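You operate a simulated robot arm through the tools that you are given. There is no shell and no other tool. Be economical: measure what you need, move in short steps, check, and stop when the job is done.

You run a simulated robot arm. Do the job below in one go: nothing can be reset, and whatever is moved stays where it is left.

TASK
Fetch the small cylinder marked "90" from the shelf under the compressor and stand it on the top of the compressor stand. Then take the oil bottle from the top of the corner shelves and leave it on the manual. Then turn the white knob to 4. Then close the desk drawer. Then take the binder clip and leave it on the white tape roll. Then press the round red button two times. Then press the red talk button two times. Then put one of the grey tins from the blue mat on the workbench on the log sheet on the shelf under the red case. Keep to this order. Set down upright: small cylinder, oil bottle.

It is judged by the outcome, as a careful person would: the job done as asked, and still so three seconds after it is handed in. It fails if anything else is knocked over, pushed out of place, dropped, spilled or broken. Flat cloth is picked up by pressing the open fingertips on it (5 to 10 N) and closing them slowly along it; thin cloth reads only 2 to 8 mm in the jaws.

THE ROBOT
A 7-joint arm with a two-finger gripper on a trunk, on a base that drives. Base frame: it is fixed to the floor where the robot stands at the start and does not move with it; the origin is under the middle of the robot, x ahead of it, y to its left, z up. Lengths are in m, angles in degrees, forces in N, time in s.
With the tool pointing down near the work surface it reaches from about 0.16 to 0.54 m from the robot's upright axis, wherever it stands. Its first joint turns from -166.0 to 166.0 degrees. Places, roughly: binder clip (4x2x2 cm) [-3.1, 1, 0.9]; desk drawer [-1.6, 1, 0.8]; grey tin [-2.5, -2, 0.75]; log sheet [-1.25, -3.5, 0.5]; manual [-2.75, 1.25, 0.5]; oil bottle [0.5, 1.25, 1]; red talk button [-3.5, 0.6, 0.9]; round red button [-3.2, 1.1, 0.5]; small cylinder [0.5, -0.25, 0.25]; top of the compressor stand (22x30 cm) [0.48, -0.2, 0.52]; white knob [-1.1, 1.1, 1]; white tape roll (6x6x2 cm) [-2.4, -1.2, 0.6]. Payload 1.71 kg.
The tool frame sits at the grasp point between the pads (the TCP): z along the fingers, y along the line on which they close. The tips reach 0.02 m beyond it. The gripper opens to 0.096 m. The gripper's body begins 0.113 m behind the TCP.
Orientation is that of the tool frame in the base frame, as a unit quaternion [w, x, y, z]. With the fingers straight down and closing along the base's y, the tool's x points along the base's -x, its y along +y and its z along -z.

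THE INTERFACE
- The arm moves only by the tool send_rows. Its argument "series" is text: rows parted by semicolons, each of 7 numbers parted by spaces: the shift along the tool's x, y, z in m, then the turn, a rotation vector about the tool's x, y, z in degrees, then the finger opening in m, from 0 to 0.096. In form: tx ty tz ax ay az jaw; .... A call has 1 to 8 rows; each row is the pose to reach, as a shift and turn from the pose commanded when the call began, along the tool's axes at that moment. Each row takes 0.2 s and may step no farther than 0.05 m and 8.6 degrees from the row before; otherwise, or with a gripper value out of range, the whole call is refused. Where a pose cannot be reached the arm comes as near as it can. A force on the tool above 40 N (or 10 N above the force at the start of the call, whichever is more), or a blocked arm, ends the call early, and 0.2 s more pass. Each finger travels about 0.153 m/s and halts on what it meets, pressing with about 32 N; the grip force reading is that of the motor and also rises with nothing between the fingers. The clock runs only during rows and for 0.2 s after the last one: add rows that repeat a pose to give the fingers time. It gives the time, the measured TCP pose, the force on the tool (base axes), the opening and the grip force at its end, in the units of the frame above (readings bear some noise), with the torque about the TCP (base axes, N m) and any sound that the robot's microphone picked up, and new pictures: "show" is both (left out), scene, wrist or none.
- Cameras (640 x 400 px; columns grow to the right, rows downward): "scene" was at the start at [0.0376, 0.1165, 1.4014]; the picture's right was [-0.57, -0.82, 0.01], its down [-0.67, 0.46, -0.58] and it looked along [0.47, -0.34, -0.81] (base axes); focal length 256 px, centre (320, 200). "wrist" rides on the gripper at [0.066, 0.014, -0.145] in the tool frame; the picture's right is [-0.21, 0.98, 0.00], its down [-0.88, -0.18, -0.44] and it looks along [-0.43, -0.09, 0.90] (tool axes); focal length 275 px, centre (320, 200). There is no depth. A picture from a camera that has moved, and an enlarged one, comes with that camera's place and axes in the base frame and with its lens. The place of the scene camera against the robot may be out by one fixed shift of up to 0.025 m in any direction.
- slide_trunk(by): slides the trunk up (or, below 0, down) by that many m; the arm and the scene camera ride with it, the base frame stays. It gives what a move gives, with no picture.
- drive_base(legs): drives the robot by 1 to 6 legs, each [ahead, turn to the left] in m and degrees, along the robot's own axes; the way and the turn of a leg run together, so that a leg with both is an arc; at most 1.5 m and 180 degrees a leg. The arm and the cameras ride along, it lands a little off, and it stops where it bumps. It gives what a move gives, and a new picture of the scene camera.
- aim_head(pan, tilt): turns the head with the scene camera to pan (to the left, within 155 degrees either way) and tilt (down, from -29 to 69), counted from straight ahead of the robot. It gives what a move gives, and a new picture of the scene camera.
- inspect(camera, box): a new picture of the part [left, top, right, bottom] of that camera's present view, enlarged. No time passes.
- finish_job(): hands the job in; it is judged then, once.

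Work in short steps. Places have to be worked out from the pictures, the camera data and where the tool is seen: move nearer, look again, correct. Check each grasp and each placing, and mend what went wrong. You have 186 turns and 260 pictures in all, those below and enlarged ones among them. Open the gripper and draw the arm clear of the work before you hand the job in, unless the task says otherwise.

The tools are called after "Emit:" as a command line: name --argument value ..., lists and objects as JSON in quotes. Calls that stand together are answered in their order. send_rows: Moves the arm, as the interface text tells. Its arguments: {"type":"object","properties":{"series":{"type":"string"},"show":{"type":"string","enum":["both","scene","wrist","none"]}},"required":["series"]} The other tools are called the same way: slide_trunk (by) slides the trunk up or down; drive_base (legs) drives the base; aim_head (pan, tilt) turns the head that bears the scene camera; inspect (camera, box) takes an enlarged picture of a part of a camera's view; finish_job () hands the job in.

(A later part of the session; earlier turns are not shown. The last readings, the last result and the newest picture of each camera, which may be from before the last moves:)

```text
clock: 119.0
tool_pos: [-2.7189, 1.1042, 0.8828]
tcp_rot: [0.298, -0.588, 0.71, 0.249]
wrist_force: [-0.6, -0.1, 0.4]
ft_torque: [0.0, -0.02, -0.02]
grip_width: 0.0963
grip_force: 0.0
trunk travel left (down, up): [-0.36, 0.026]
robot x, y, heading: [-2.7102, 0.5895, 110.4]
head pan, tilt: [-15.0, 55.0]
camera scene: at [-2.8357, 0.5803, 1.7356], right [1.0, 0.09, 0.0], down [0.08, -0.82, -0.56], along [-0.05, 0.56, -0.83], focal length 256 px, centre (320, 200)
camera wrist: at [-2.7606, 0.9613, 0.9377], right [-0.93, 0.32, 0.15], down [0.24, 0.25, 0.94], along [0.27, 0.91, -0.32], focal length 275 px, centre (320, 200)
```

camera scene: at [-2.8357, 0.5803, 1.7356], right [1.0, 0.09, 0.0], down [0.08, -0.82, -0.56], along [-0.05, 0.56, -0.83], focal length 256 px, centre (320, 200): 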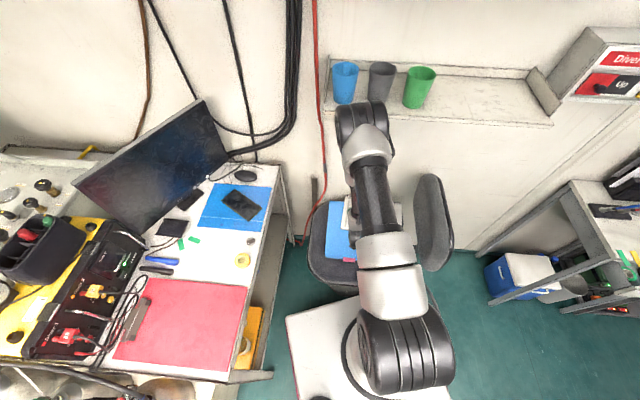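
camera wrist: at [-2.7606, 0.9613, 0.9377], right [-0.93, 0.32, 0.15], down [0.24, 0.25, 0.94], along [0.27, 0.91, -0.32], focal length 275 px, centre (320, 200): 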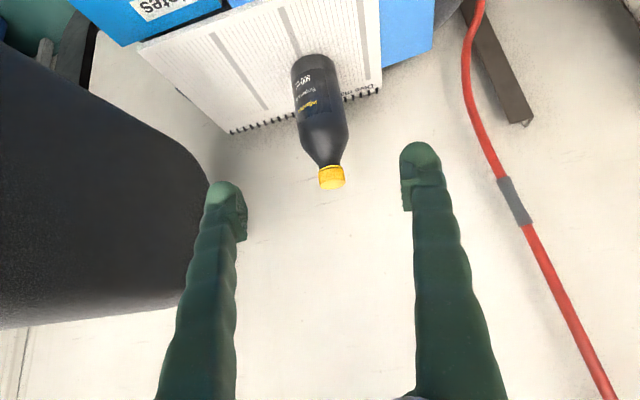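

Emit:
inspect --camera "scene" --box '[60, 130, 300, 280]'

Emit:
inspect --camera "scene" --box '[0, 190, 220, 400]'

Emit:
drive_base --legs '[[-0.3, 0], [0, -110], [1.4, 0], [0.1, 0], [0, 90]]'

```text
2.67 times, centred on (180, 205) of scene
camera zoom: at [-2.8357, 0.5803, 1.7356], right [1.0, 0.09, 0.0], down [0.08, -0.82, -0.56], along [-0.05, 0.56, -0.83], focal length 682 px, centre (693, 187)
```

zoom: 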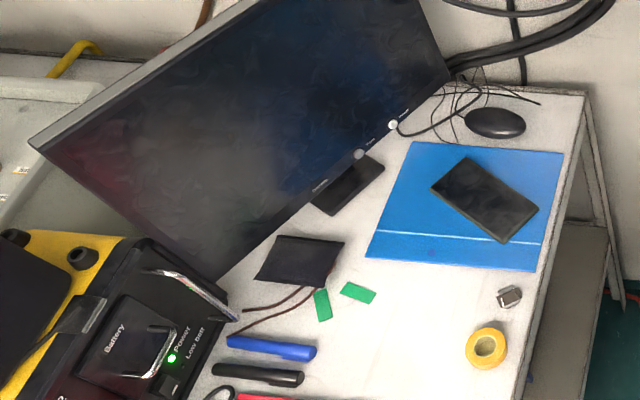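

```text
1.90 times, centred on (110, 295) of scene
camera zoom: at [-2.8357, 0.5803, 1.7356], right [1.0, 0.09, 0.0], down [0.08, -0.82, -0.56], along [-0.05, 0.56, -0.83], focal length 487 px, centre (720, 19)
```

zoom: 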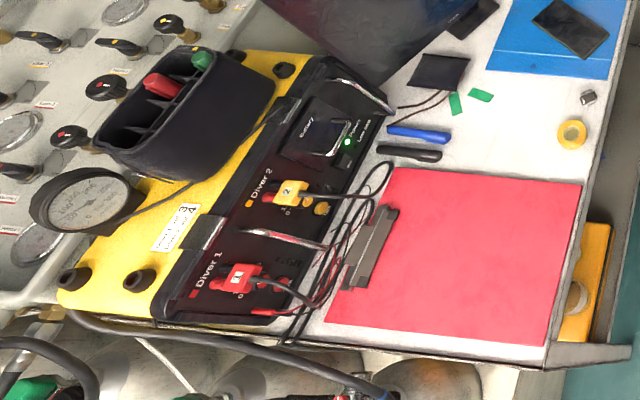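

```text
clock: 139.1
tool_pos: [-0.9593, 0.884, 0.8823]
tcp_rot: [0.329, -0.485, 0.784, 0.206]
wrist_force: [-0.1, -0.6, 0.4]
ft_torque: [-0.01, -0.01, 0.0]
grip_width: 0.0957
grip_force: 0.0
trunk travel left (down, up): [-0.36, 0.026]
robot x, y, heading: [-1.0824, 0.3811, 94.6]
head pan, tilt: [-15.0, 55.0]
camera scene: at [-1.2072, 0.4137, 1.7355], right [0.98, -0.18, 0.0], down [-0.15, -0.82, -0.56], along [0.1, 0.55, -0.83], focal length 256 px, centre (320, 200)
```

scene: 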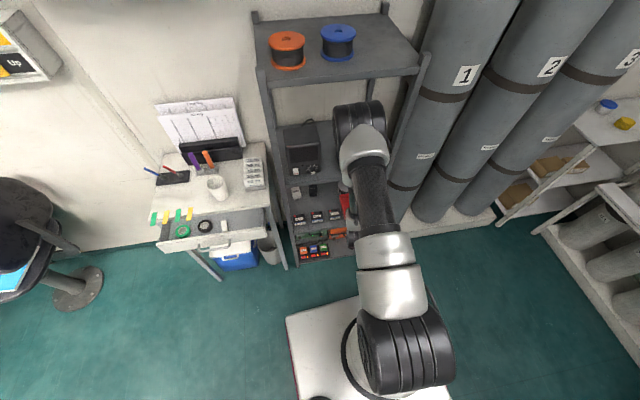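

Now at the rack with the black speaker box. Zoom on the knob and drawer.

Emit:
inspect --camera "scene" --box '[270, 110, 350, 190]'

Emit:
inspect --camera "scene" --box '[130, 130, 290, 270]'

Emit:
inspect --camera "wrist" --box '[0, 0, 640, 400]'

```text
5.00 times, centred on (310, 150) of scene
camera zoom: at [-1.2072, 0.4137, 1.7355], right [0.98, -0.18, 0.0], down [-0.15, -0.82, -0.56], along [0.1, 0.55, -0.83], focal length 1278 px, centre (370, 450)
```

zoom: 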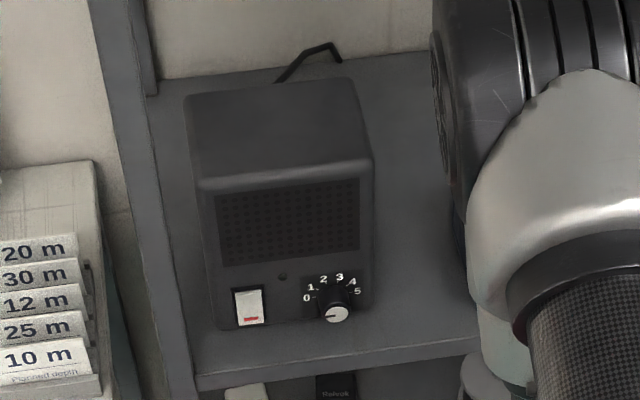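

```text
2.86 times, centred on (210, 200) of scene
camera zoom: at [-1.2072, 0.4137, 1.7355], right [0.98, -0.18, 0.0], down [-0.15, -0.82, -0.56], along [0.1, 0.55, -0.83], focal length 730 px, centre (634, 200)
```

zoom: 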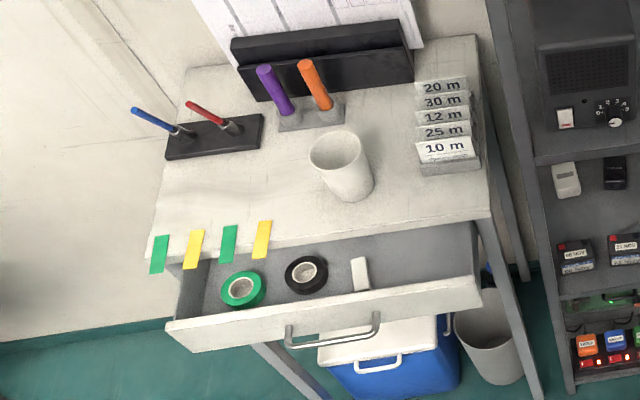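

```text
1.00 times, centred on (320, 200) of wrist (not enlarged: the box is as wide or as high as the picture)
camera zoom: at [-1.0385, 0.7557, 0.937], right [-0.81, 0.56, 0.15], down [0.3, 0.18, 0.94], along [0.5, 0.81, -0.32], focal length 275 px, centre (320, 200)
```

zoom: 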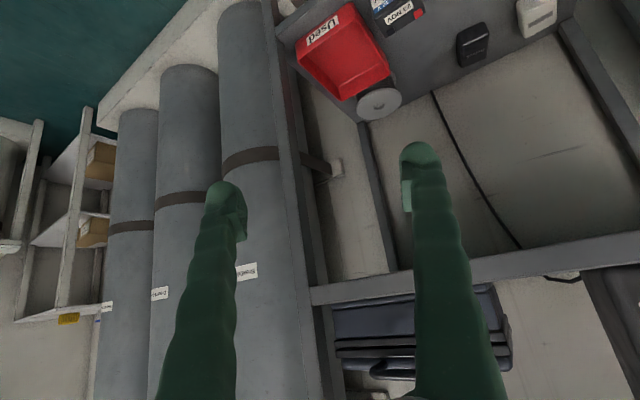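

The knob (0–5 dial, pointer near 0, ~36° per mark) faces -y at ≈(-1.115, 1.03, 0.97). I bring the tool level in front of it to see it frontally.

Emit:
send_rows --series "0.008 0.022 -0.04 -4.7 0 -4.6 0.06; 0.016 0.044 -0.08 -9.4 0 -9.2 0.06; 0.025 0.066 -0.12 -14.1 0 -13.8 0.06; 0.033 0.088 -0.16 -18.9 0 -18.5 0.06" --show "none"

Emit:
send_rows --series "0 0 0 0 -7.5 0 0.06; 0 0 0 0 -15 0 0.06; 0 0 0 0 -22.5 0 0.06; 0 0 0 0 -30 0 0.06; 0 0 0 0 -37.5 0 0.06; 0 0 0 0 -44.4 0 0.06" --show "both"

```text
clock: 140.1
tool_pos: [-1.1006, 0.8378, 0.9453]
tcp_rot: [-0.281, 0.649, -0.648, -0.284]
wrist_force: [-1.0, -0.2, -0.1]
ft_torque: [-0.01, -0.01, -0.01]
grip_width: 0.0603
grip_force: 0.1
out of reach, approached as far as the arm can: row 3, 4
trunk travel left (down, up): [-0.36, 0.026]
robot x, y, heading: [-1.0803, 0.3844, 94.7]
head pan, tilt: [-15.0, 55.0]
```

```text
clock: 141.4
tool_pos: [-1.102, 0.838, 0.9444]
tcp_rot: [0.504, -0.494, 0.497, 0.505]
wrist_force: [-0.4, -0.1, 0.0]
ft_torque: [-0.03, 0.01, -0.01]
grip_width: 0.0602
grip_force: 0.0
trunk travel left (down, up): [-0.36, 0.026]
robot x, y, heading: [-1.078, 0.3828, 94.7]
head pan, tilt: [-15.0, 55.0]
camera scene: at [-1.2081, 0.4131, 1.7354], right [0.98, -0.18, 0.0], down [-0.15, -0.81, -0.56], along [0.1, 0.55, -0.83], focal length 256 px, centre (320, 200)
camera wrist: at [-1.1166, 0.6948, 0.8762], right [-0.98, 0.0, 0.21], down [0.19, -0.46, 0.87], along [0.09, 0.89, 0.45], focal length 275 px, centre (320, 200)
```

scene: 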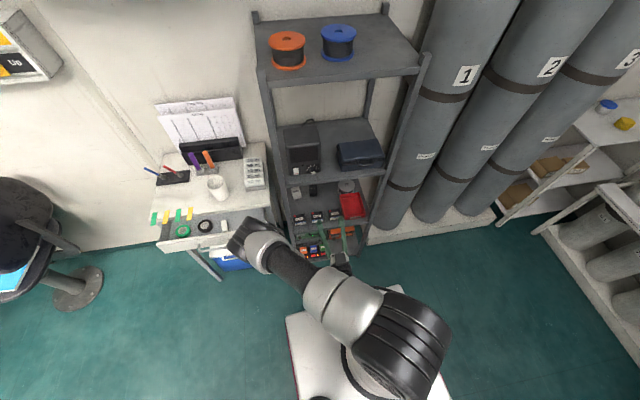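
wrist: 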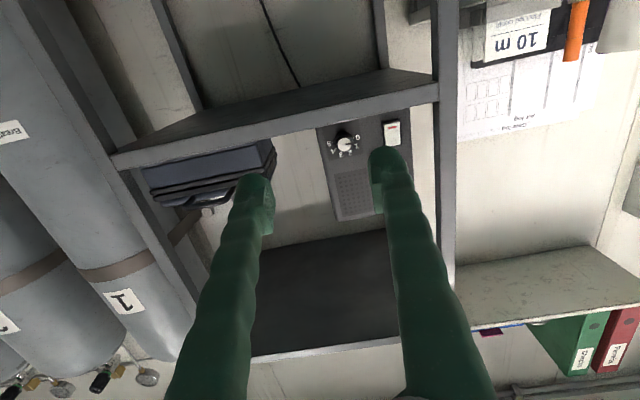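

Emit:
inspect --camera "wrist" --box '[310, 110, 420, 180]'

```text
5.71 times, centred on (365, 145) of wrist
camera zoom: at [-1.1166, 0.6948, 0.8762], right [-0.98, 0.0, 0.21], down [0.19, -0.46, 0.87], along [0.09, 0.89, 0.45], focal length 1573 px, centre (63, 514)
```

zoom: 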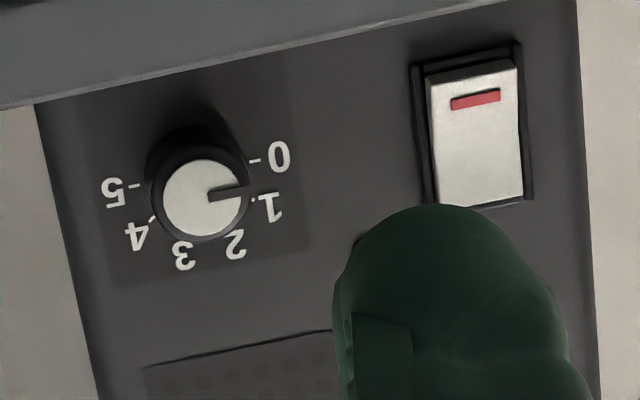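

Pointer is exactly at 0; mark 4 is 144° clockwise. Knob face ≈(-1.125, 1.045, 0.981). I pre-rotate -68° and approach in line with fingers narrowed.

Emit:
send_rows --series "-0.005 0.003 0.015 0 0 -8.5 0.04; -0.01 0.006 0.03 0 0 -17 0.04; -0.015 0.009 0.045 0 0 -25.5 0.04; -0.02 0.012 0.06 0 0 -34 0.04; -0.025 0.015 0.075 0 0 -42.5 0.04; -0.03 0.018 0.09 0 0 -51 0.04; -0.034 0.021 0.105 0 0 -59.5 0.04; -0.037 0.023 0.12 0 0 -68 0.04" --show "both"

```text
clock: 143.2
tool_pos: [-1.1243, 0.9582, 0.9851]
tcp_rot: [0.7, -0.689, 0.134, 0.136]
wrist_force: [0.2, -0.1, -0.5]
ft_torque: [0.01, 0.03, -0.01]
grip_width: 0.0401
grip_force: 0.1
trunk travel left (down, up): [-0.36, 0.026]
robot x, y, heading: [-1.0857, 0.3835, 94.8]
head pan, tilt: [-15.0, 55.0]
camera scene: at [-1.2073, 0.4137, 1.7355], right [0.98, -0.18, 0.0], down [-0.15, -0.82, -0.56], along [0.1, 0.55, -0.83], focal length 256 px, centre (320, 200)
camera wrist: at [-1.0693, 0.8144, 0.9458], right [-0.56, 0.01, -0.83], down [-0.74, -0.45, 0.49], along [-0.37, 0.89, 0.26], focal length 275 px, centre (320, 200)
```

scene: 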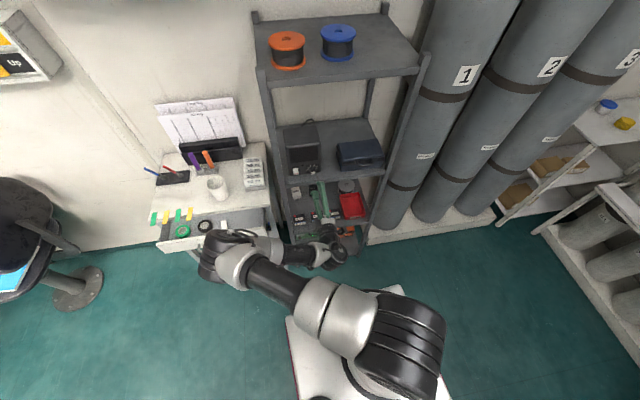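
wrist: 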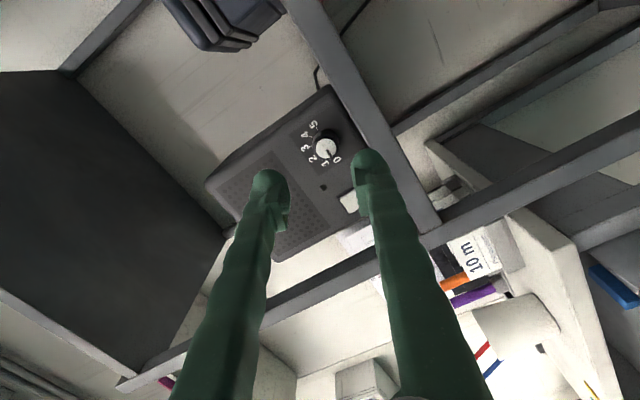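

Emit:
send_rows --series "-0.001 0.003 0.02 0 0 0 0.034; -0.001 0.003 0.045 0 0 0 0.034; -0.001 0.003 0.07 0 0 0 0.034" --show "wrist"

Emit:
inspect --camera "wrist" --box '[220, 50, 440, 220]'

```text
clock: 144.1
tool_pos: [-1.1248, 1.005, 0.9922]
tcp_rot: [0.703, -0.684, 0.132, 0.139]
wrist_force: [0.2, -0.6, 0.2]
ft_torque: [0.01, -0.01, 0.02]
grip_width: 0.0338
grip_force: 0.1
trunk travel left (down, up): [-0.36, 0.026]
robot x, y, heading: [-1.0842, 0.3803, 94.6]
head pan, tilt: [-15.0, 55.0]
stopped in row 3: the force on the tool passed its limit at 65 N (the readings are from after the stop); the commanded pose is now the measured one
camera wrist: at [-1.0701, 0.8615, 0.9504], right [-0.56, 0.02, -0.83], down [-0.74, -0.46, 0.49], along [-0.37, 0.89, 0.28], focal length 275 px, centre (320, 200)
```

wrist: 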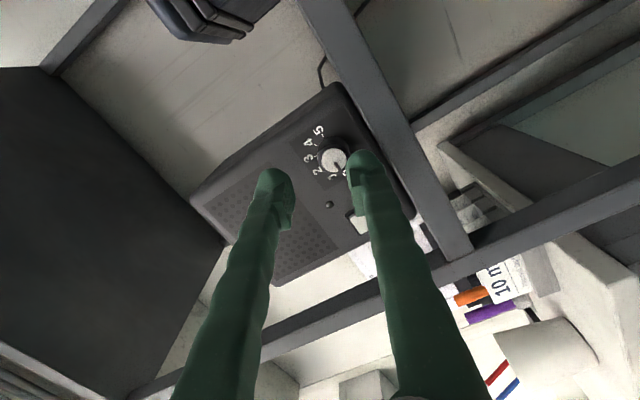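

```text
2.35 times, centred on (330, 135) of wrist
camera zoom: at [-1.0701, 0.8615, 0.9504], right [-0.56, 0.02, -0.83], down [-0.74, -0.46, 0.49], along [-0.37, 0.89, 0.28], focal length 648 px, centre (296, 353)
```

zoom: 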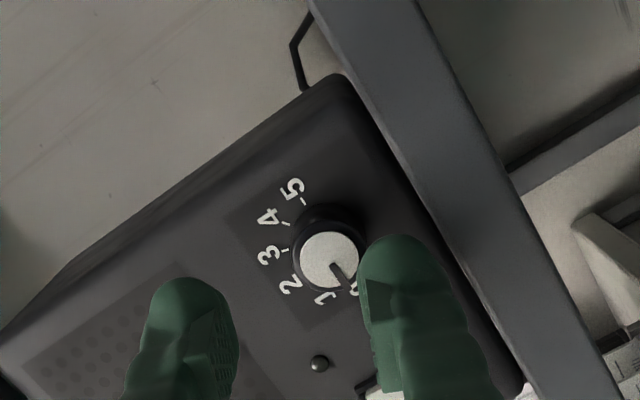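

Contact: a finger likely met the knob rim or shelf edge. I back out, return to level jaws (smaller vertical extent) and re-aim at z≈0.978.

Emit:
send_rows --series "0 0 -0.03 0 0 0 0.044; 0 0 -0.05 0 0 8.5 0.044; 0 0 -0.05 0 0 17 0.044; 0 0 -0.05 0 0 25.5 0.044; 0 0 -0.05 0 0 34 0.044; 0 0 -0.05 0 0 42.5 0.044; 0 0 -0.05 0 0 51 0.044; 0 0 -0.05 0 0 59.5 0.044" --show "wrist"

Emit:
inspect --camera "wrist" --box '[240, 50, 420, 180]'

Emit:
inspect --camera "scene" --box '[270, 110, 350, 190]'

```text
clock: 145.9
tool_pos: [-1.1249, 0.9563, 0.9893]
tcp_rot: [0.541, -0.528, 0.455, 0.471]
wrist_force: [-0.2, -0.1, -0.6]
ft_torque: [-0.01, -0.02, -0.02]
grip_width: 0.0441
grip_force: 0.1
trunk travel left (down, up): [-0.36, 0.026]
robot x, y, heading: [-1.0802, 0.3843, 94.6]
head pan, tilt: [-15.0, 55.0]
camera wrist: at [-1.129, 0.8141, 0.9186], right [-1.0, -0.01, 0.07], down [0.06, -0.47, 0.88], along [0.03, 0.88, 0.47], focal length 275 px, centre (320, 200)
```

wrist: 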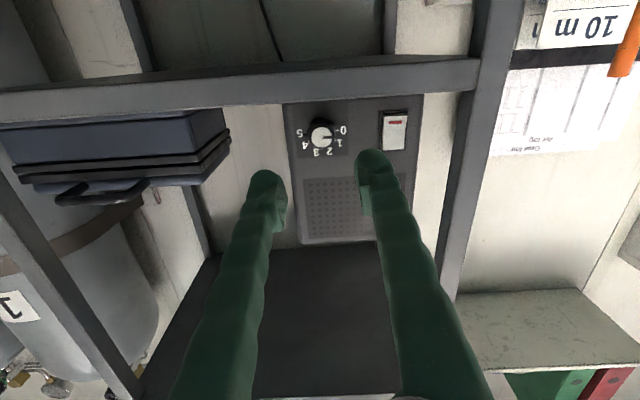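

```text
3.08 times, centred on (330, 115) of wrist
camera zoom: at [-1.129, 0.8141, 0.9186], right [-1.0, -0.01, 0.07], down [0.06, -0.47, 0.88], along [0.03, 0.88, 0.47], focal length 847 px, centre (289, 462)
```

zoom: 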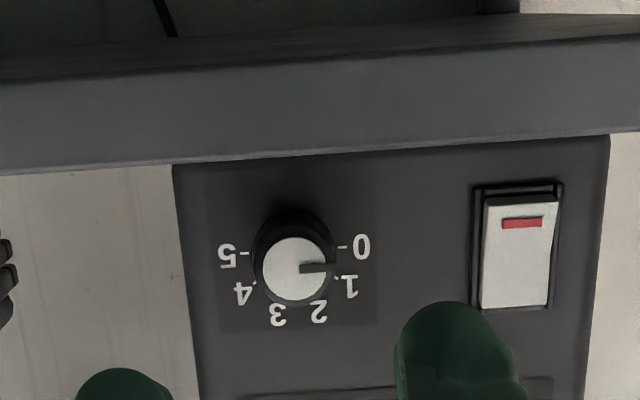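

```text
5.00 times, centred on (310, 150) of scene
camera zoom: at [-1.2067, 0.4139, 1.7355], right [0.98, -0.18, 0.0], down [-0.15, -0.82, -0.56], along [0.1, 0.55, -0.83], focal length 1278 px, centre (370, 450)
```

zoom: 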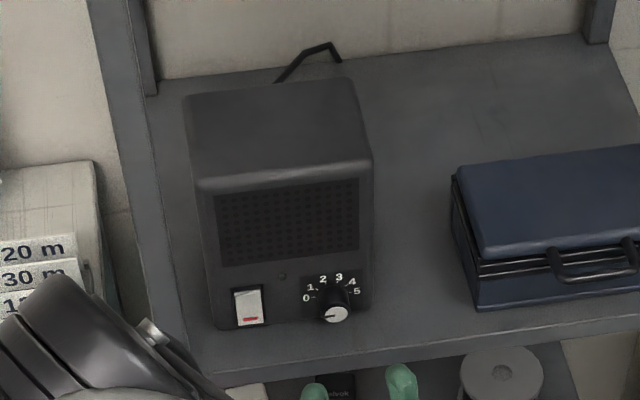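

Speaker unmoved; what I met was the shelf's front edge (z≈0.95). With level jaws I now go in at z 0.981.

Emit:
send_rows --series "0.008 0.002 0.03 0 0 0 0.04; 0.010 0.002 0.06 0 0 0 0.04; 0.010 0.002 0.08 0 0 0 0.04" --show "wrist"

Emit:
inspect --camera "wrist" --box '[240, 50, 420, 180]'

```text
clock: 146.7
tool_pos: [-1.1267, 1.0333, 0.9828]
tcp_rot: [0.542, -0.527, 0.456, 0.47]
wrist_force: [-0.3, 0.2, 0.0]
ft_torque: [0.01, 0.01, 0.0]
grip_width: 0.0401
grip_force: 0.1
trunk travel left (down, up): [-0.36, 0.026]
robot x, y, heading: [-1.0839, 0.3827, 94.6]
head pan, tilt: [-15.0, 55.0]
camera wrist: at [-1.1306, 0.8918, 0.9123], right [-1.0, -0.01, 0.06], down [0.06, -0.47, 0.88], along [0.02, 0.88, 0.47], focal length 275 px, centre (320, 200)
```

wrist: 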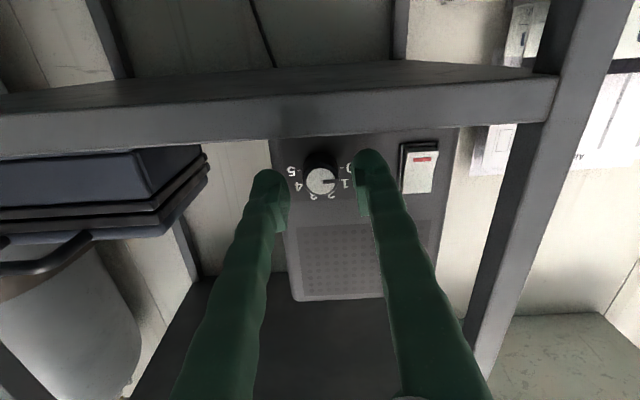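

```text
3.08 times, centred on (330, 115) of wrist
camera zoom: at [-1.1306, 0.8918, 0.9123], right [-1.0, -0.01, 0.06], down [0.06, -0.47, 0.88], along [0.02, 0.88, 0.47], focal length 847 px, centre (289, 462)
```

zoom: 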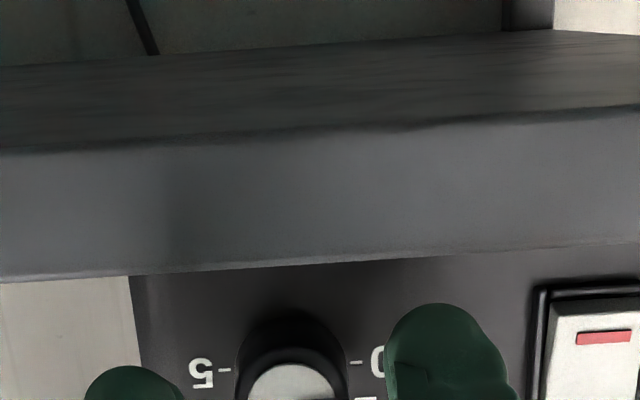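

Emit:
send_rows --series "0 0.001 0.008 0 0 0 0.04; 0 0.001 0.008 0 0 0 0.03; 0 0.001 0.008 0 0 0 0.015; 0 0.001 0.008 0 0 0 0; 0 0.001 0.008 0 0 0 0" --show "wrist"

```text
clock: 147.9
tool_pos: [-1.1267, 1.0428, 0.9827]
tcp_rot: [0.541, -0.528, 0.454, 0.471]
wrist_force: [-0.4, 1.0, 0.3]
ft_torque: [-0.04, 0.0, 0.01]
grip_width: 0.0225
grip_force: 34.7
trunk travel left (down, up): [-0.36, 0.026]
robot x, y, heading: [-1.0813, 0.3797, 94.6]
head pan, tilt: [-15.0, 55.0]
camera wrist: at [-1.1314, 0.9, 0.9118], right [-1.0, -0.01, 0.06], down [0.06, -0.47, 0.88], along [0.03, 0.88, 0.47], focal length 275 px, centre (320, 200)
```

wrist: 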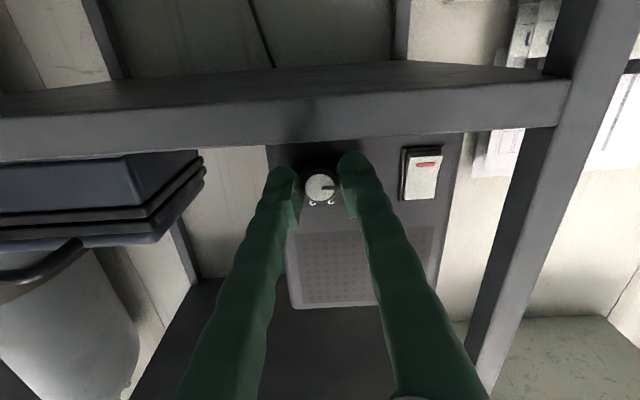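

Knob gripped. Turn clockwise 64° first.

Emit:
send_rows --series "0 0 0 0 0 8 0; 0 0 0 0 0 16 0; 0 0 0 0 0 24 0; 0 0 0 0 0 32 0; 0 0 0 0 0 40 0; 0 0 0 0 0 48 0; 0 0 0 0 0 56 0; 0 0 0 0 0 64 0" --show "wrist"

Emit:
inspect --camera "scene" --box '[270, 110, 350, 190]'

```text
clock: 149.7
tool_pos: [-1.1261, 1.0433, 0.9819]
tcp_rot: [0.208, -0.206, 0.666, 0.686]
wrist_force: [2.6, -14.1, -0.5]
ft_torque: [-0.04, 0.04, 0.04]
grip_width: 0.0227
grip_force: 34.8
trunk travel left (down, up): [-0.36, 0.026]
robot x, y, heading: [-1.0815, 0.385, 94.8]
head pan, tilt: [-15.0, 55.0]
camera wrist: at [-1.1884, 0.899, 0.9531], right [-0.38, -0.03, 0.93], down [0.83, -0.45, 0.33], along [0.41, 0.89, 0.19], focal length 275 px, centre (320, 200)
```

wrist: 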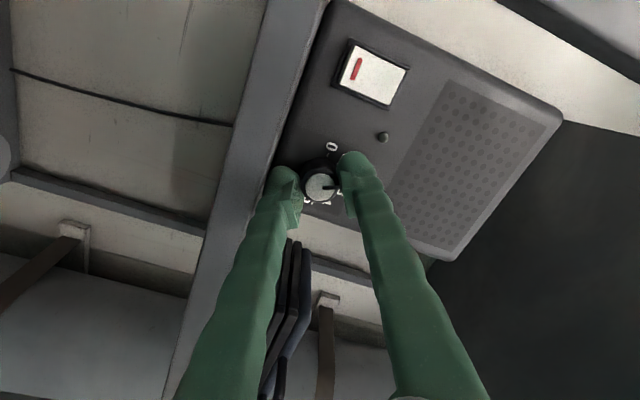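

```text
5.00 times, centred on (310, 150) of scene
camera zoom: at [-1.2068, 0.4115, 1.7355], right [0.98, -0.18, 0.0], down [-0.15, -0.81, -0.56], along [0.1, 0.55, -0.83], focal length 1278 px, centre (370, 450)
```

zoom: 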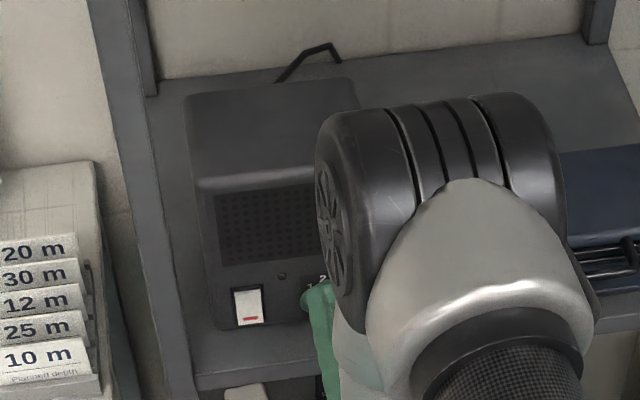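

Emit:
send_rows --series "0 0 -0.001 0 0 8 0; 0 0 -0.002 0 0 16 0; 0 0 -0.002 0 0 24 0; 0 0 -0.002 0 0 32 0; 0 0 -0.002 0 0 40 0; 0 0 -0.002 0 0 48 0; 0 0 -0.002 0 0 56 0; 0 0 -0.002 0 0 64 0" --show "both"

```text
clock: 151.5
tool_pos: [-1.1271, 1.0425, 0.9827]
tcp_rot: [-0.185, 0.179, 0.674, 0.693]
wrist_force: [-0.2, 14.0, -4.5]
ft_torque: [-0.06, -0.02, 0.14]
grip_width: 0.0226
grip_force: 35.0
trunk travel left (down, up): [-0.36, 0.026]
robot x, y, heading: [-1.0841, 0.3791, 94.4]
head pan, tilt: [-15.0, 55.0]
camera scene: at [-1.2073, 0.4163, 1.7355], right [0.98, -0.18, 0.0], down [-0.15, -0.82, -0.56], along [0.1, 0.55, -0.83], focal length 256 px, centre (320, 200)
camera wrist: at [-1.1763, 0.897, 1.0222], right [0.67, -0.02, 0.74], down [0.67, -0.43, -0.61], along [0.33, 0.9, -0.27], focal length 275 px, centre (320, 200)
```

scene: 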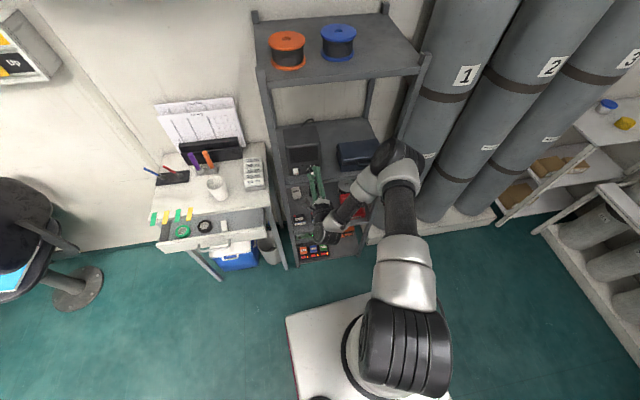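
wrist: 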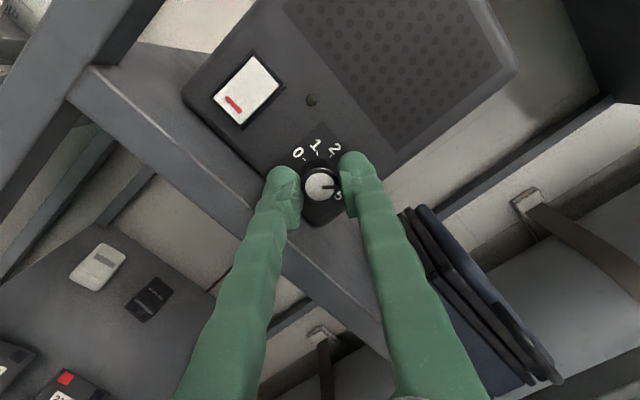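

128° done; 16° more.

Emit:
send_rows --series "0 0 0.001 0 0 8 0; 0 0 0.001 0 0 16 0; 0 0 0.001 0 0 16 0" --show "none"

Emit:
inspect --camera "wrist" --box '[230, 110, 410, 230]'

```text
clock: 152.3
tool_pos: [-1.1268, 1.0427, 0.9817]
tcp_rot: [-0.28, 0.271, 0.642, 0.66]
wrist_force: [-2.7, 5.1, -4.5]
ft_torque: [-0.03, -0.01, 0.13]
grip_width: 0.0227
grip_force: 35.3
trunk travel left (down, up): [-0.36, 0.026]
robot x, y, heading: [-1.0809, 0.3836, 94.8]
head pan, tilt: [-15.0, 55.0]
```

```text
3.33 times, centred on (320, 170) of wrist
camera zoom: at [-1.1622, 0.8966, 1.0342], right [0.85, -0.01, 0.53], down [0.48, -0.42, -0.77], along [0.23, 0.91, -0.35], focal length 918 px, centre (320, 300)
```

zoom: 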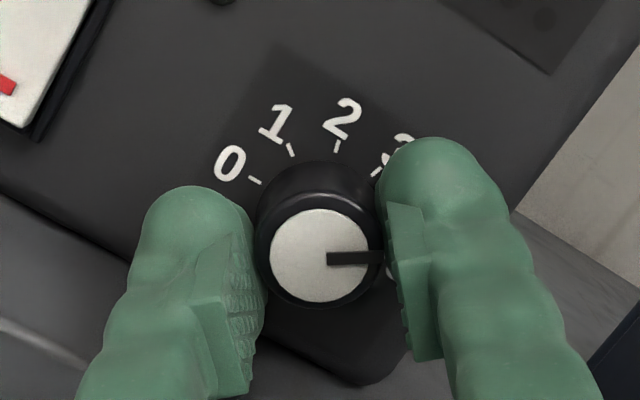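

Pointer lines up with mark 4. Release slightly and withdraw.

Emit:
send_rows --series "0 0 0 0 0 0 0.03; 0 0 0 0 0 0 0.032; 0 0 -0.02 0 0 0 0.032; 0 0 -0.05 0 0 0 0.032; 0 0 -0.09 0 0 0 0.032; 0 0 -0.13 0 0 0 0.04; 0 0 -0.16 0 0 0 0.04" --show "both"

Emit:
inspect --camera "wrist" --box '[230, 80, 410, 200]'

```text
clock: 153.9
tool_pos: [-1.126, 0.8826, 0.9777]
tcp_rot: [-0.28, 0.27, 0.642, 0.661]
wrist_force: [-0.2, -0.4, 0.4]
ft_torque: [0.01, 0.02, 0.02]
grip_width: 0.0399
grip_force: 0.0
trunk travel left (down, up): [-0.36, 0.026]
robot x, y, heading: [-1.0823, 0.3861, 94.7]
head pan, tilt: [-15.0, 55.0]
camera scene: at [-1.2069, 0.4131, 1.7355], right [0.98, -0.18, 0.0], down [-0.15, -0.81, -0.56], along [0.1, 0.55, -0.83], focal length 256 px, centre (320, 200)
camera wrist: at [-1.1618, 0.7381, 1.0308], right [0.85, -0.01, 0.53], down [0.48, -0.42, -0.77], along [0.24, 0.91, -0.35], focal length 275 px, centre (320, 200)
```

scene: 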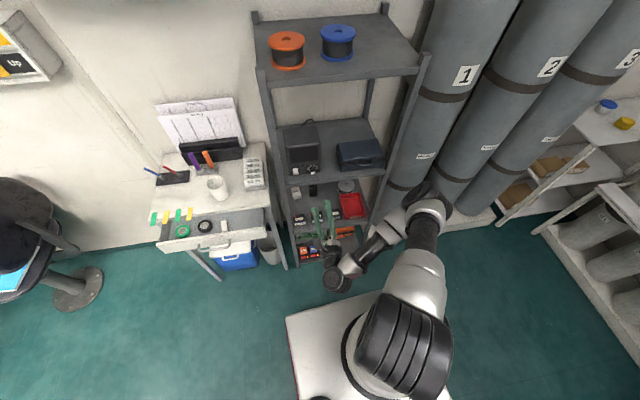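
wrist: 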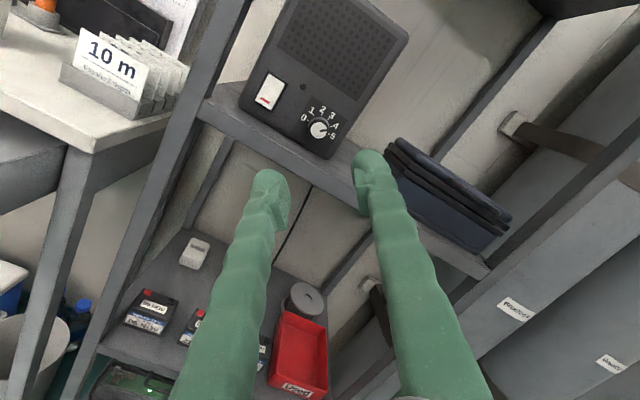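

```text
3.33 times, centred on (320, 140) of wrist
camera zoom: at [-1.1618, 0.7381, 1.0308], right [0.85, -0.01, 0.53], down [0.48, -0.42, -0.77], along [0.24, 0.91, -0.35], focal length 918 px, centre (320, 400)
```

zoom: 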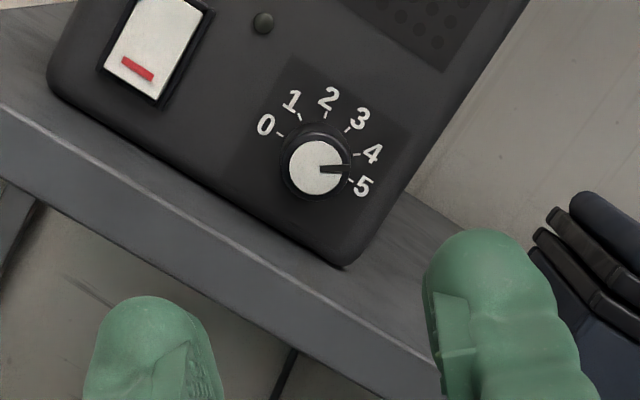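

Emit:
inspect --camera "wrist" --box '[295, 95, 345, 145]'

```text
8.00 times, centred on (320, 120) of wrist
camera zoom: at [-1.1618, 0.7381, 1.0308], right [0.85, -0.01, 0.53], down [0.48, -0.42, -0.77], along [0.24, 0.91, -0.35], focal length 2202 px, centre (320, 840)
```

zoom: 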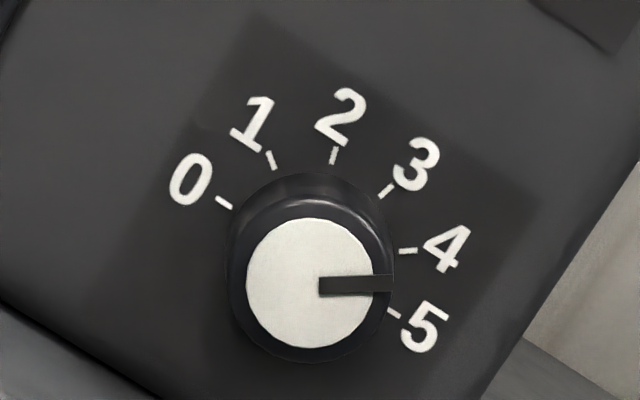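

Knob verified at 4. Now the drawer: front at about (-1.57, 0.93, 0.75). I drive so the arm is square to it.

Emit:
drive_base --legs '[[0, 85], [0.45, 0], [0, -89]]'

Emit:
inspect --camera "wrist" --box '[0, 0, 640, 400]'

```text
clock: 165.6
tool_pos: [-1.5415, 0.8963, 0.9774]
tcp_rot: [-0.253, 0.297, 0.631, 0.671]
wrist_force: [-0.2, 0.6, 0.2]
ft_torque: [0.0, -0.01, -0.02]
grip_width: 0.0398
grip_force: 0.1
trunk travel left (down, up): [-0.36, 0.026]
robot x, y, heading: [-1.5468, 0.3955, 89.9]
head pan, tilt: [-15.0, 55.0]
camera scene: at [-1.6683, 0.4339, 1.7355], right [0.97, -0.26, 0.0], down [-0.21, -0.8, -0.56], along [0.15, 0.54, -0.83], focal length 256 px, centre (320, 200)
```

scene: 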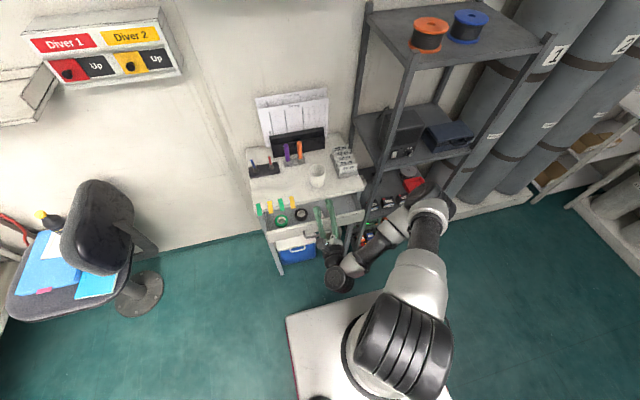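

```text
1.00 times, centred on (320, 200) of wrist (not enlarged: the box is as wide or as high as the picture)
camera zoom: at [-1.589, 0.7531, 1.0308], right [0.84, -0.08, 0.53], down [0.44, -0.46, -0.77], along [0.31, 0.88, -0.35], focal length 275 px, centre (320, 200)
```

zoom: 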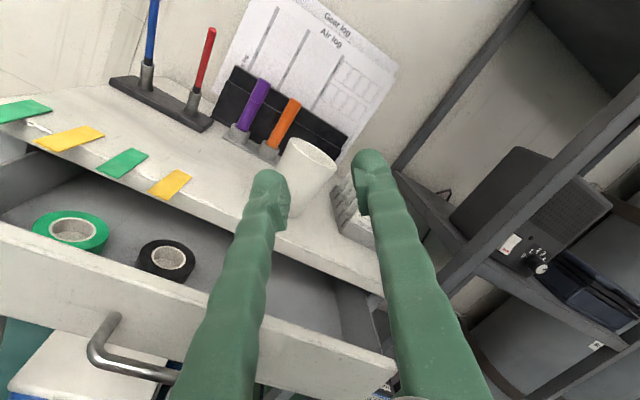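

Emit:
send_rows --series "0 0 -0.05 0 0 0 0.02; 0 0 -0.1 0 0 0 0; 0 0 -0.155 0 0 0 0" --show "none"

Emit:
send_rows --series "-0.027 -0.034 0 0 0 0 0; -0.054 -0.068 0 0 0 0 0; -0.081 -0.102 0 0 0 0 0; -0.108 -0.136 0 0 0 0 0; -0.135 -0.17 0 0 0 0 0" --show "both"

```text
refused: row 3 steps farther than a row can; nothing moved
```

```text
clock: 166.7
tool_pos: [-1.5674, 0.8834, 0.8217]
tcp_rot: [-0.266, 0.293, 0.614, 0.684]
wrist_force: [-0.4, 0.2, -0.3]
ft_torque: [0.02, 0.02, 0.04]
grip_width: 0.0
grip_force: 30.1
out of reach, approached as far as the arm can: row 5
trunk travel left (down, up): [-0.36, 0.026]
robot x, y, heading: [-1.5444, 0.3917, 90.0]
head pan, tilt: [-15.0, 55.0]
stopped in row 5: the force on the tool passed its limit at 77 N (the readings are from after the stop); the commanded pose is now the measured one
camera scene: at [-1.6681, 0.4337, 1.7355], right [0.97, -0.26, 0.0], down [-0.21, -0.8, -0.56], along [0.15, 0.54, -0.83], focal length 256 px, centre (320, 200)
camera wrist: at [-1.6141, 0.7378, 0.8687], right [0.85, -0.1, 0.52], down [0.44, -0.42, -0.8], along [0.3, 0.9, -0.31], focal length 275 px, centre (320, 200)
```

scene: 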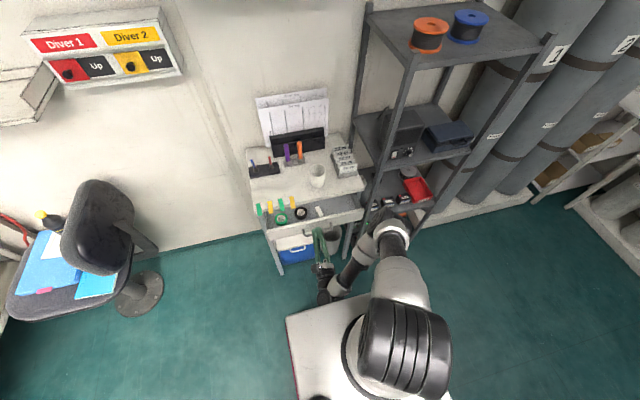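
wrist: 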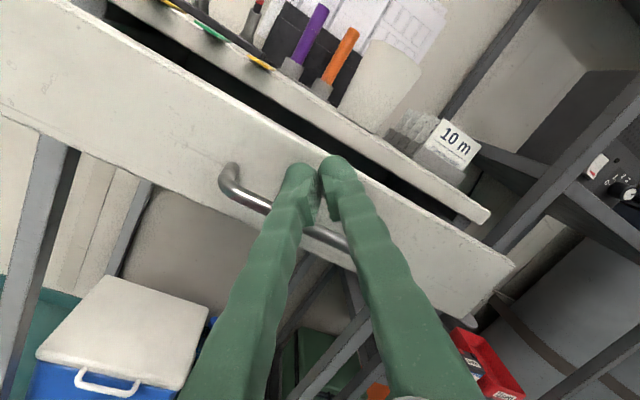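

The first call was refused so the fingers came down on the handle; nothing looks disturbed. I back straight off.

Emit:
send_rows --series "-0.004 -0.004 -0.03 0 0 0 0; 0 0 -0.07 0 0 0 0; 0 0 -0.1 0 0 0 0" --show "both"

Emit:
inspect --camera "scene" --box '[230, 120, 390, 280]'

```text
clock: 167.5
tool_pos: [-1.5331, 0.8314, 0.8517]
tcp_rot: [-0.264, 0.293, 0.61, 0.687]
wrist_force: [0.4, 0.1, -0.1]
ft_torque: [-0.01, 0.01, -0.02]
grip_width: 0.0
grip_force: 29.6
out of reach, approached as far as the arm can: row 1, 2, 3
trunk travel left (down, up): [-0.36, 0.026]
robot x, y, heading: [-1.5501, 0.3926, 90.0]
head pan, tilt: [-15.0, 55.0]
camera scene: at [-1.6676, 0.4334, 1.7356], right [0.97, -0.26, 0.0], down [-0.21, -0.8, -0.56], along [0.15, 0.54, -0.83], focal length 256 px, centre (320, 200)
camera wrist: at [-1.5804, 0.6858, 0.8976], right [0.85, -0.11, 0.52], down [0.43, -0.42, -0.8], along [0.31, 0.9, -0.3], focal length 275 px, centre (320, 200)
```

scene: 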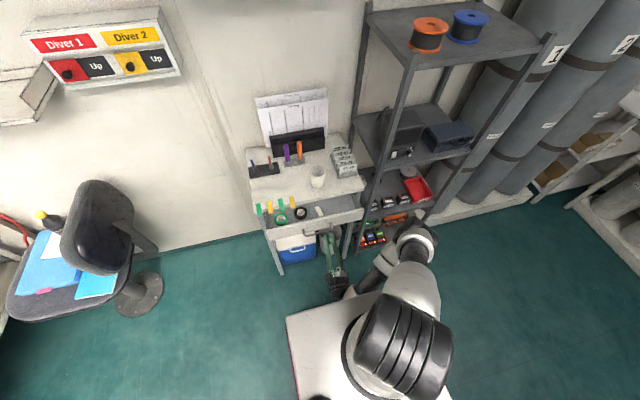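
wrist: 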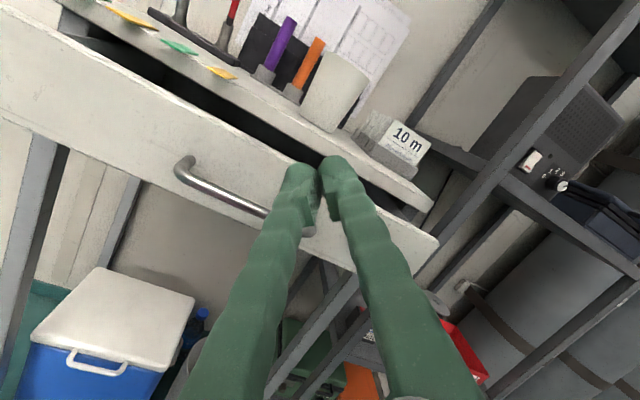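

```text
2.50 times, centred on (310, 200) of scene
camera zoom: at [-1.6676, 0.4334, 1.7356], right [0.97, -0.26, 0.0], down [-0.21, -0.8, -0.56], along [0.15, 0.54, -0.83], focal length 639 px, centre (345, 200)
```

zoom: 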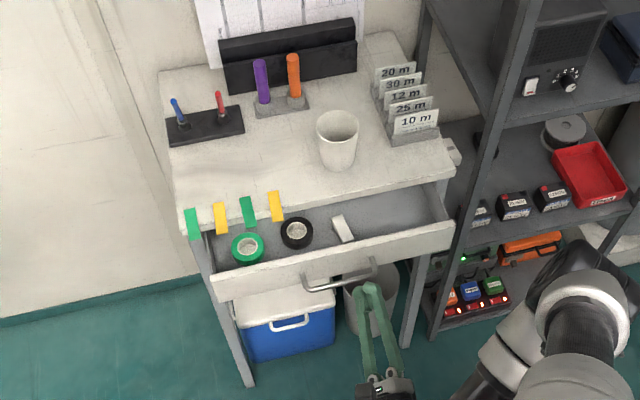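

Emit:
slide_trunk --by -0.1

Emit:
inspect --camera "wrist" --box '[0, 0, 640, 400]'

```text
clock: 168.8
tool_pos: [-1.5316, 0.8359, 0.7546]
tcp_rot: [-0.263, 0.293, 0.606, 0.69]
wrist_force: [-0.1, -0.7, 0.1]
ft_torque: [-0.02, 0.04, -0.01]
grip_width: 0.0001
grip_force: 29.7
trunk travel left (down, up): [-0.26, 0.126]
robot x, y, heading: [-1.5456, 0.3898, 90.1]
head pan, tilt: [-15.0, 55.0]
```

```text
1.00 times, centred on (320, 200) of wrist (not enlarged: the box is as wide or as high as the picture)
camera zoom: at [-1.5802, 0.69, 0.7984], right [0.85, -0.12, 0.52], down [0.43, -0.41, -0.8], along [0.31, 0.9, -0.3], focal length 275 px, centre (320, 200)
```

zoom: 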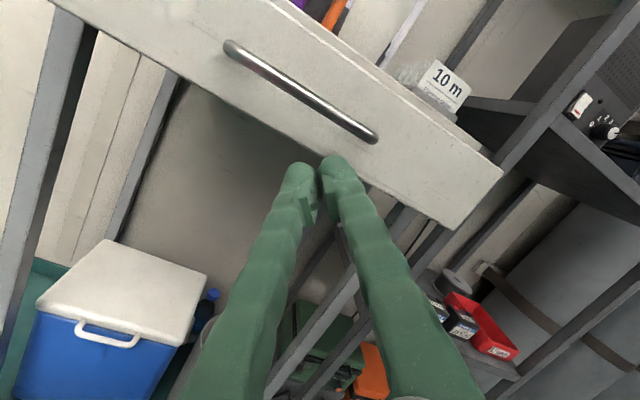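

The drawer face spans z≈0.76–0.835, handle bar z≈0.795. I raise slightly to push on the bar's centre.

Emit:
slide_trunk --by 0.034

Emit:
send_rows --series "0.014 0.018 0.02 0 0 0 0; -0.02 0.02 0.03 0 0 0 0" --show "both"

```text
clock: 169.6
tool_pos: [-1.5342, 0.8303, 0.7835]
tcp_rot: [-0.265, 0.293, 0.612, 0.685]
wrist_force: [0.6, -0.5, -0.3]
ft_torque: [0.03, 0.01, -0.02]
grip_width: 0.0001
grip_force: 29.3
trunk travel left (down, up): [-0.294, 0.092]
robot x, y, heading: [-1.5468, 0.3888, 90.2]
head pan, tilt: [-15.0, 55.0]
```

```text
clock: 170.2
tool_pos: [-1.5024, 0.8587, 0.7854]
tcp_rot: [-0.264, 0.293, 0.611, 0.686]
wrist_force: [-0.2, 0.7, -0.6]
ft_torque: [0.01, -0.02, -0.05]
grip_width: 0.0001
grip_force: 30.1
trunk travel left (down, up): [-0.294, 0.092]
robot x, y, heading: [-1.5466, 0.3916, 89.7]
head pan, tilt: [-15.0, 55.0]
camera scene: at [-1.6679, 0.4326, 1.6687], right [0.97, -0.26, 0.0], down [-0.21, -0.8, -0.56], along [0.15, 0.54, -0.83], focal length 256 px, centre (320, 200)
camera wrist: at [-1.5491, 0.7132, 0.8309], right [0.85, -0.11, 0.52], down [0.44, -0.42, -0.8], along [0.3, 0.9, -0.3], focal length 275 px, centre (320, 200)
```

scene: 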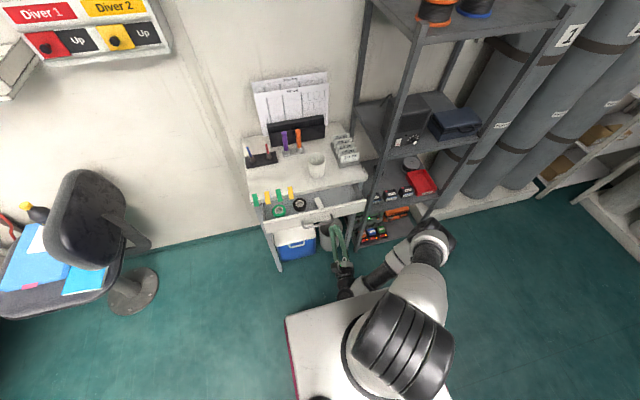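
wrist: 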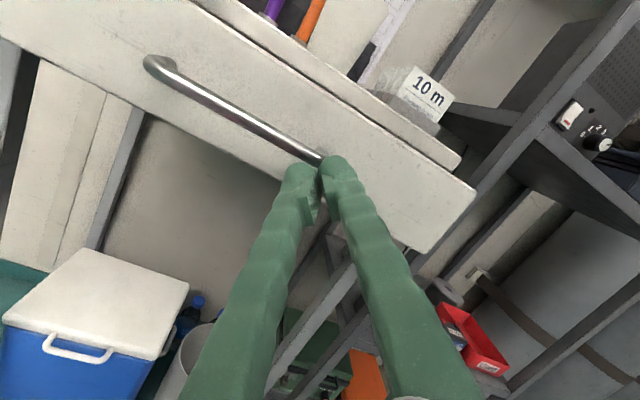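

Emit:
send_rows --series "0.033 -0.028 0 0 0 0 0; 0.032 -0.029 0.025 0 0 0 0; 0.031 -0.03 0.05 0 0 0 0; 0.029 -0.032 0.08 0 0 0 0; 0.027 -0.034 0.11 0 0 0 0" --show "both"

```text
clock: 171.4
tool_pos: [-1.5397, 0.9693, 0.7926]
tcp_rot: [-0.264, 0.293, 0.612, 0.686]
wrist_force: [-1.1, -19.5, -2.9]
ft_torque: [-0.03, -0.15, 0.14]
grip_width: 0.0001
grip_force: 29.7
trunk travel left (down, up): [-0.294, 0.092]
robot x, y, heading: [-1.5474, 0.3861, 90.2]
head pan, tilt: [-15.0, 55.0]
camera scene: at [-1.668, 0.4266, 1.6689], right [0.97, -0.26, 0.0], down [-0.21, -0.8, -0.56], along [0.15, 0.54, -0.83], focal length 256 px, centre (320, 200)
camera wrist: at [-1.5871, 0.8243, 0.8378], right [0.85, -0.11, 0.52], down [0.44, -0.42, -0.8], along [0.3, 0.9, -0.31], focal length 275 px, centre (320, 200)
```

scene: 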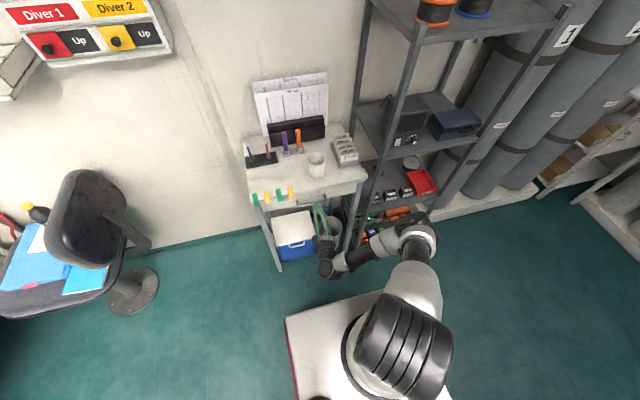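
wrist: 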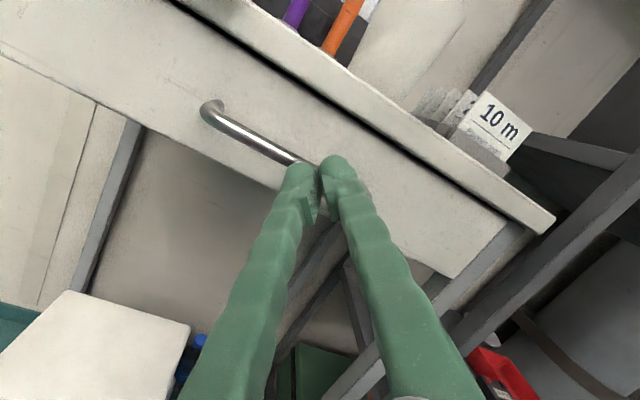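

Drawer has nearly closed; push until it stops.

Emit:
send_rows --series "0 0 0.015 0 0 0 0; 0 0 0.03 0 0 0 0; 0 0 0.045 0 0 0 0" --show "wrist"

Emit:
inspect --camera "scene" --box '[230, 110, 390, 270]'

```text
clock: 171.7
tool_pos: [-1.5399, 0.9612, 0.797]
tcp_rot: [-0.266, 0.292, 0.609, 0.688]
wrist_force: [-1.0, -0.2, 0.3]
ft_torque: [0.05, -0.01, -0.01]
grip_width: 0.0
grip_force: 29.7
trunk travel left (down, up): [-0.294, 0.092]
robot x, y, heading: [-1.5485, 0.3928, 89.9]
head pan, tilt: [-15.0, 55.0]
stopped in row 1: the force on the tool passed its limit at 61 N (the readings are from after the stop); the commanded pose is now the measured one
camera wrist: at [-1.5865, 0.8168, 0.8418], right [0.85, -0.11, 0.52], down [0.43, -0.41, -0.8], along [0.3, 0.9, -0.3], focal length 275 px, centre (320, 200)
```

wrist: 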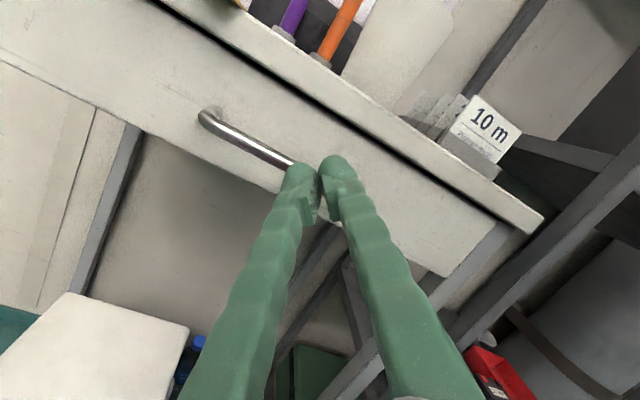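

```text
2.50 times, centred on (310, 190) of scene
camera zoom: at [-1.6679, 0.4348, 1.6687], right [0.97, -0.26, 0.0], down [-0.21, -0.8, -0.56], along [0.15, 0.54, -0.83], focal length 639 px, centre (345, 225)
```

zoom: 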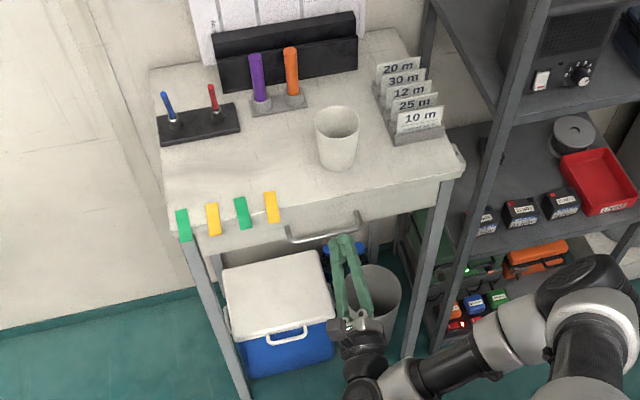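

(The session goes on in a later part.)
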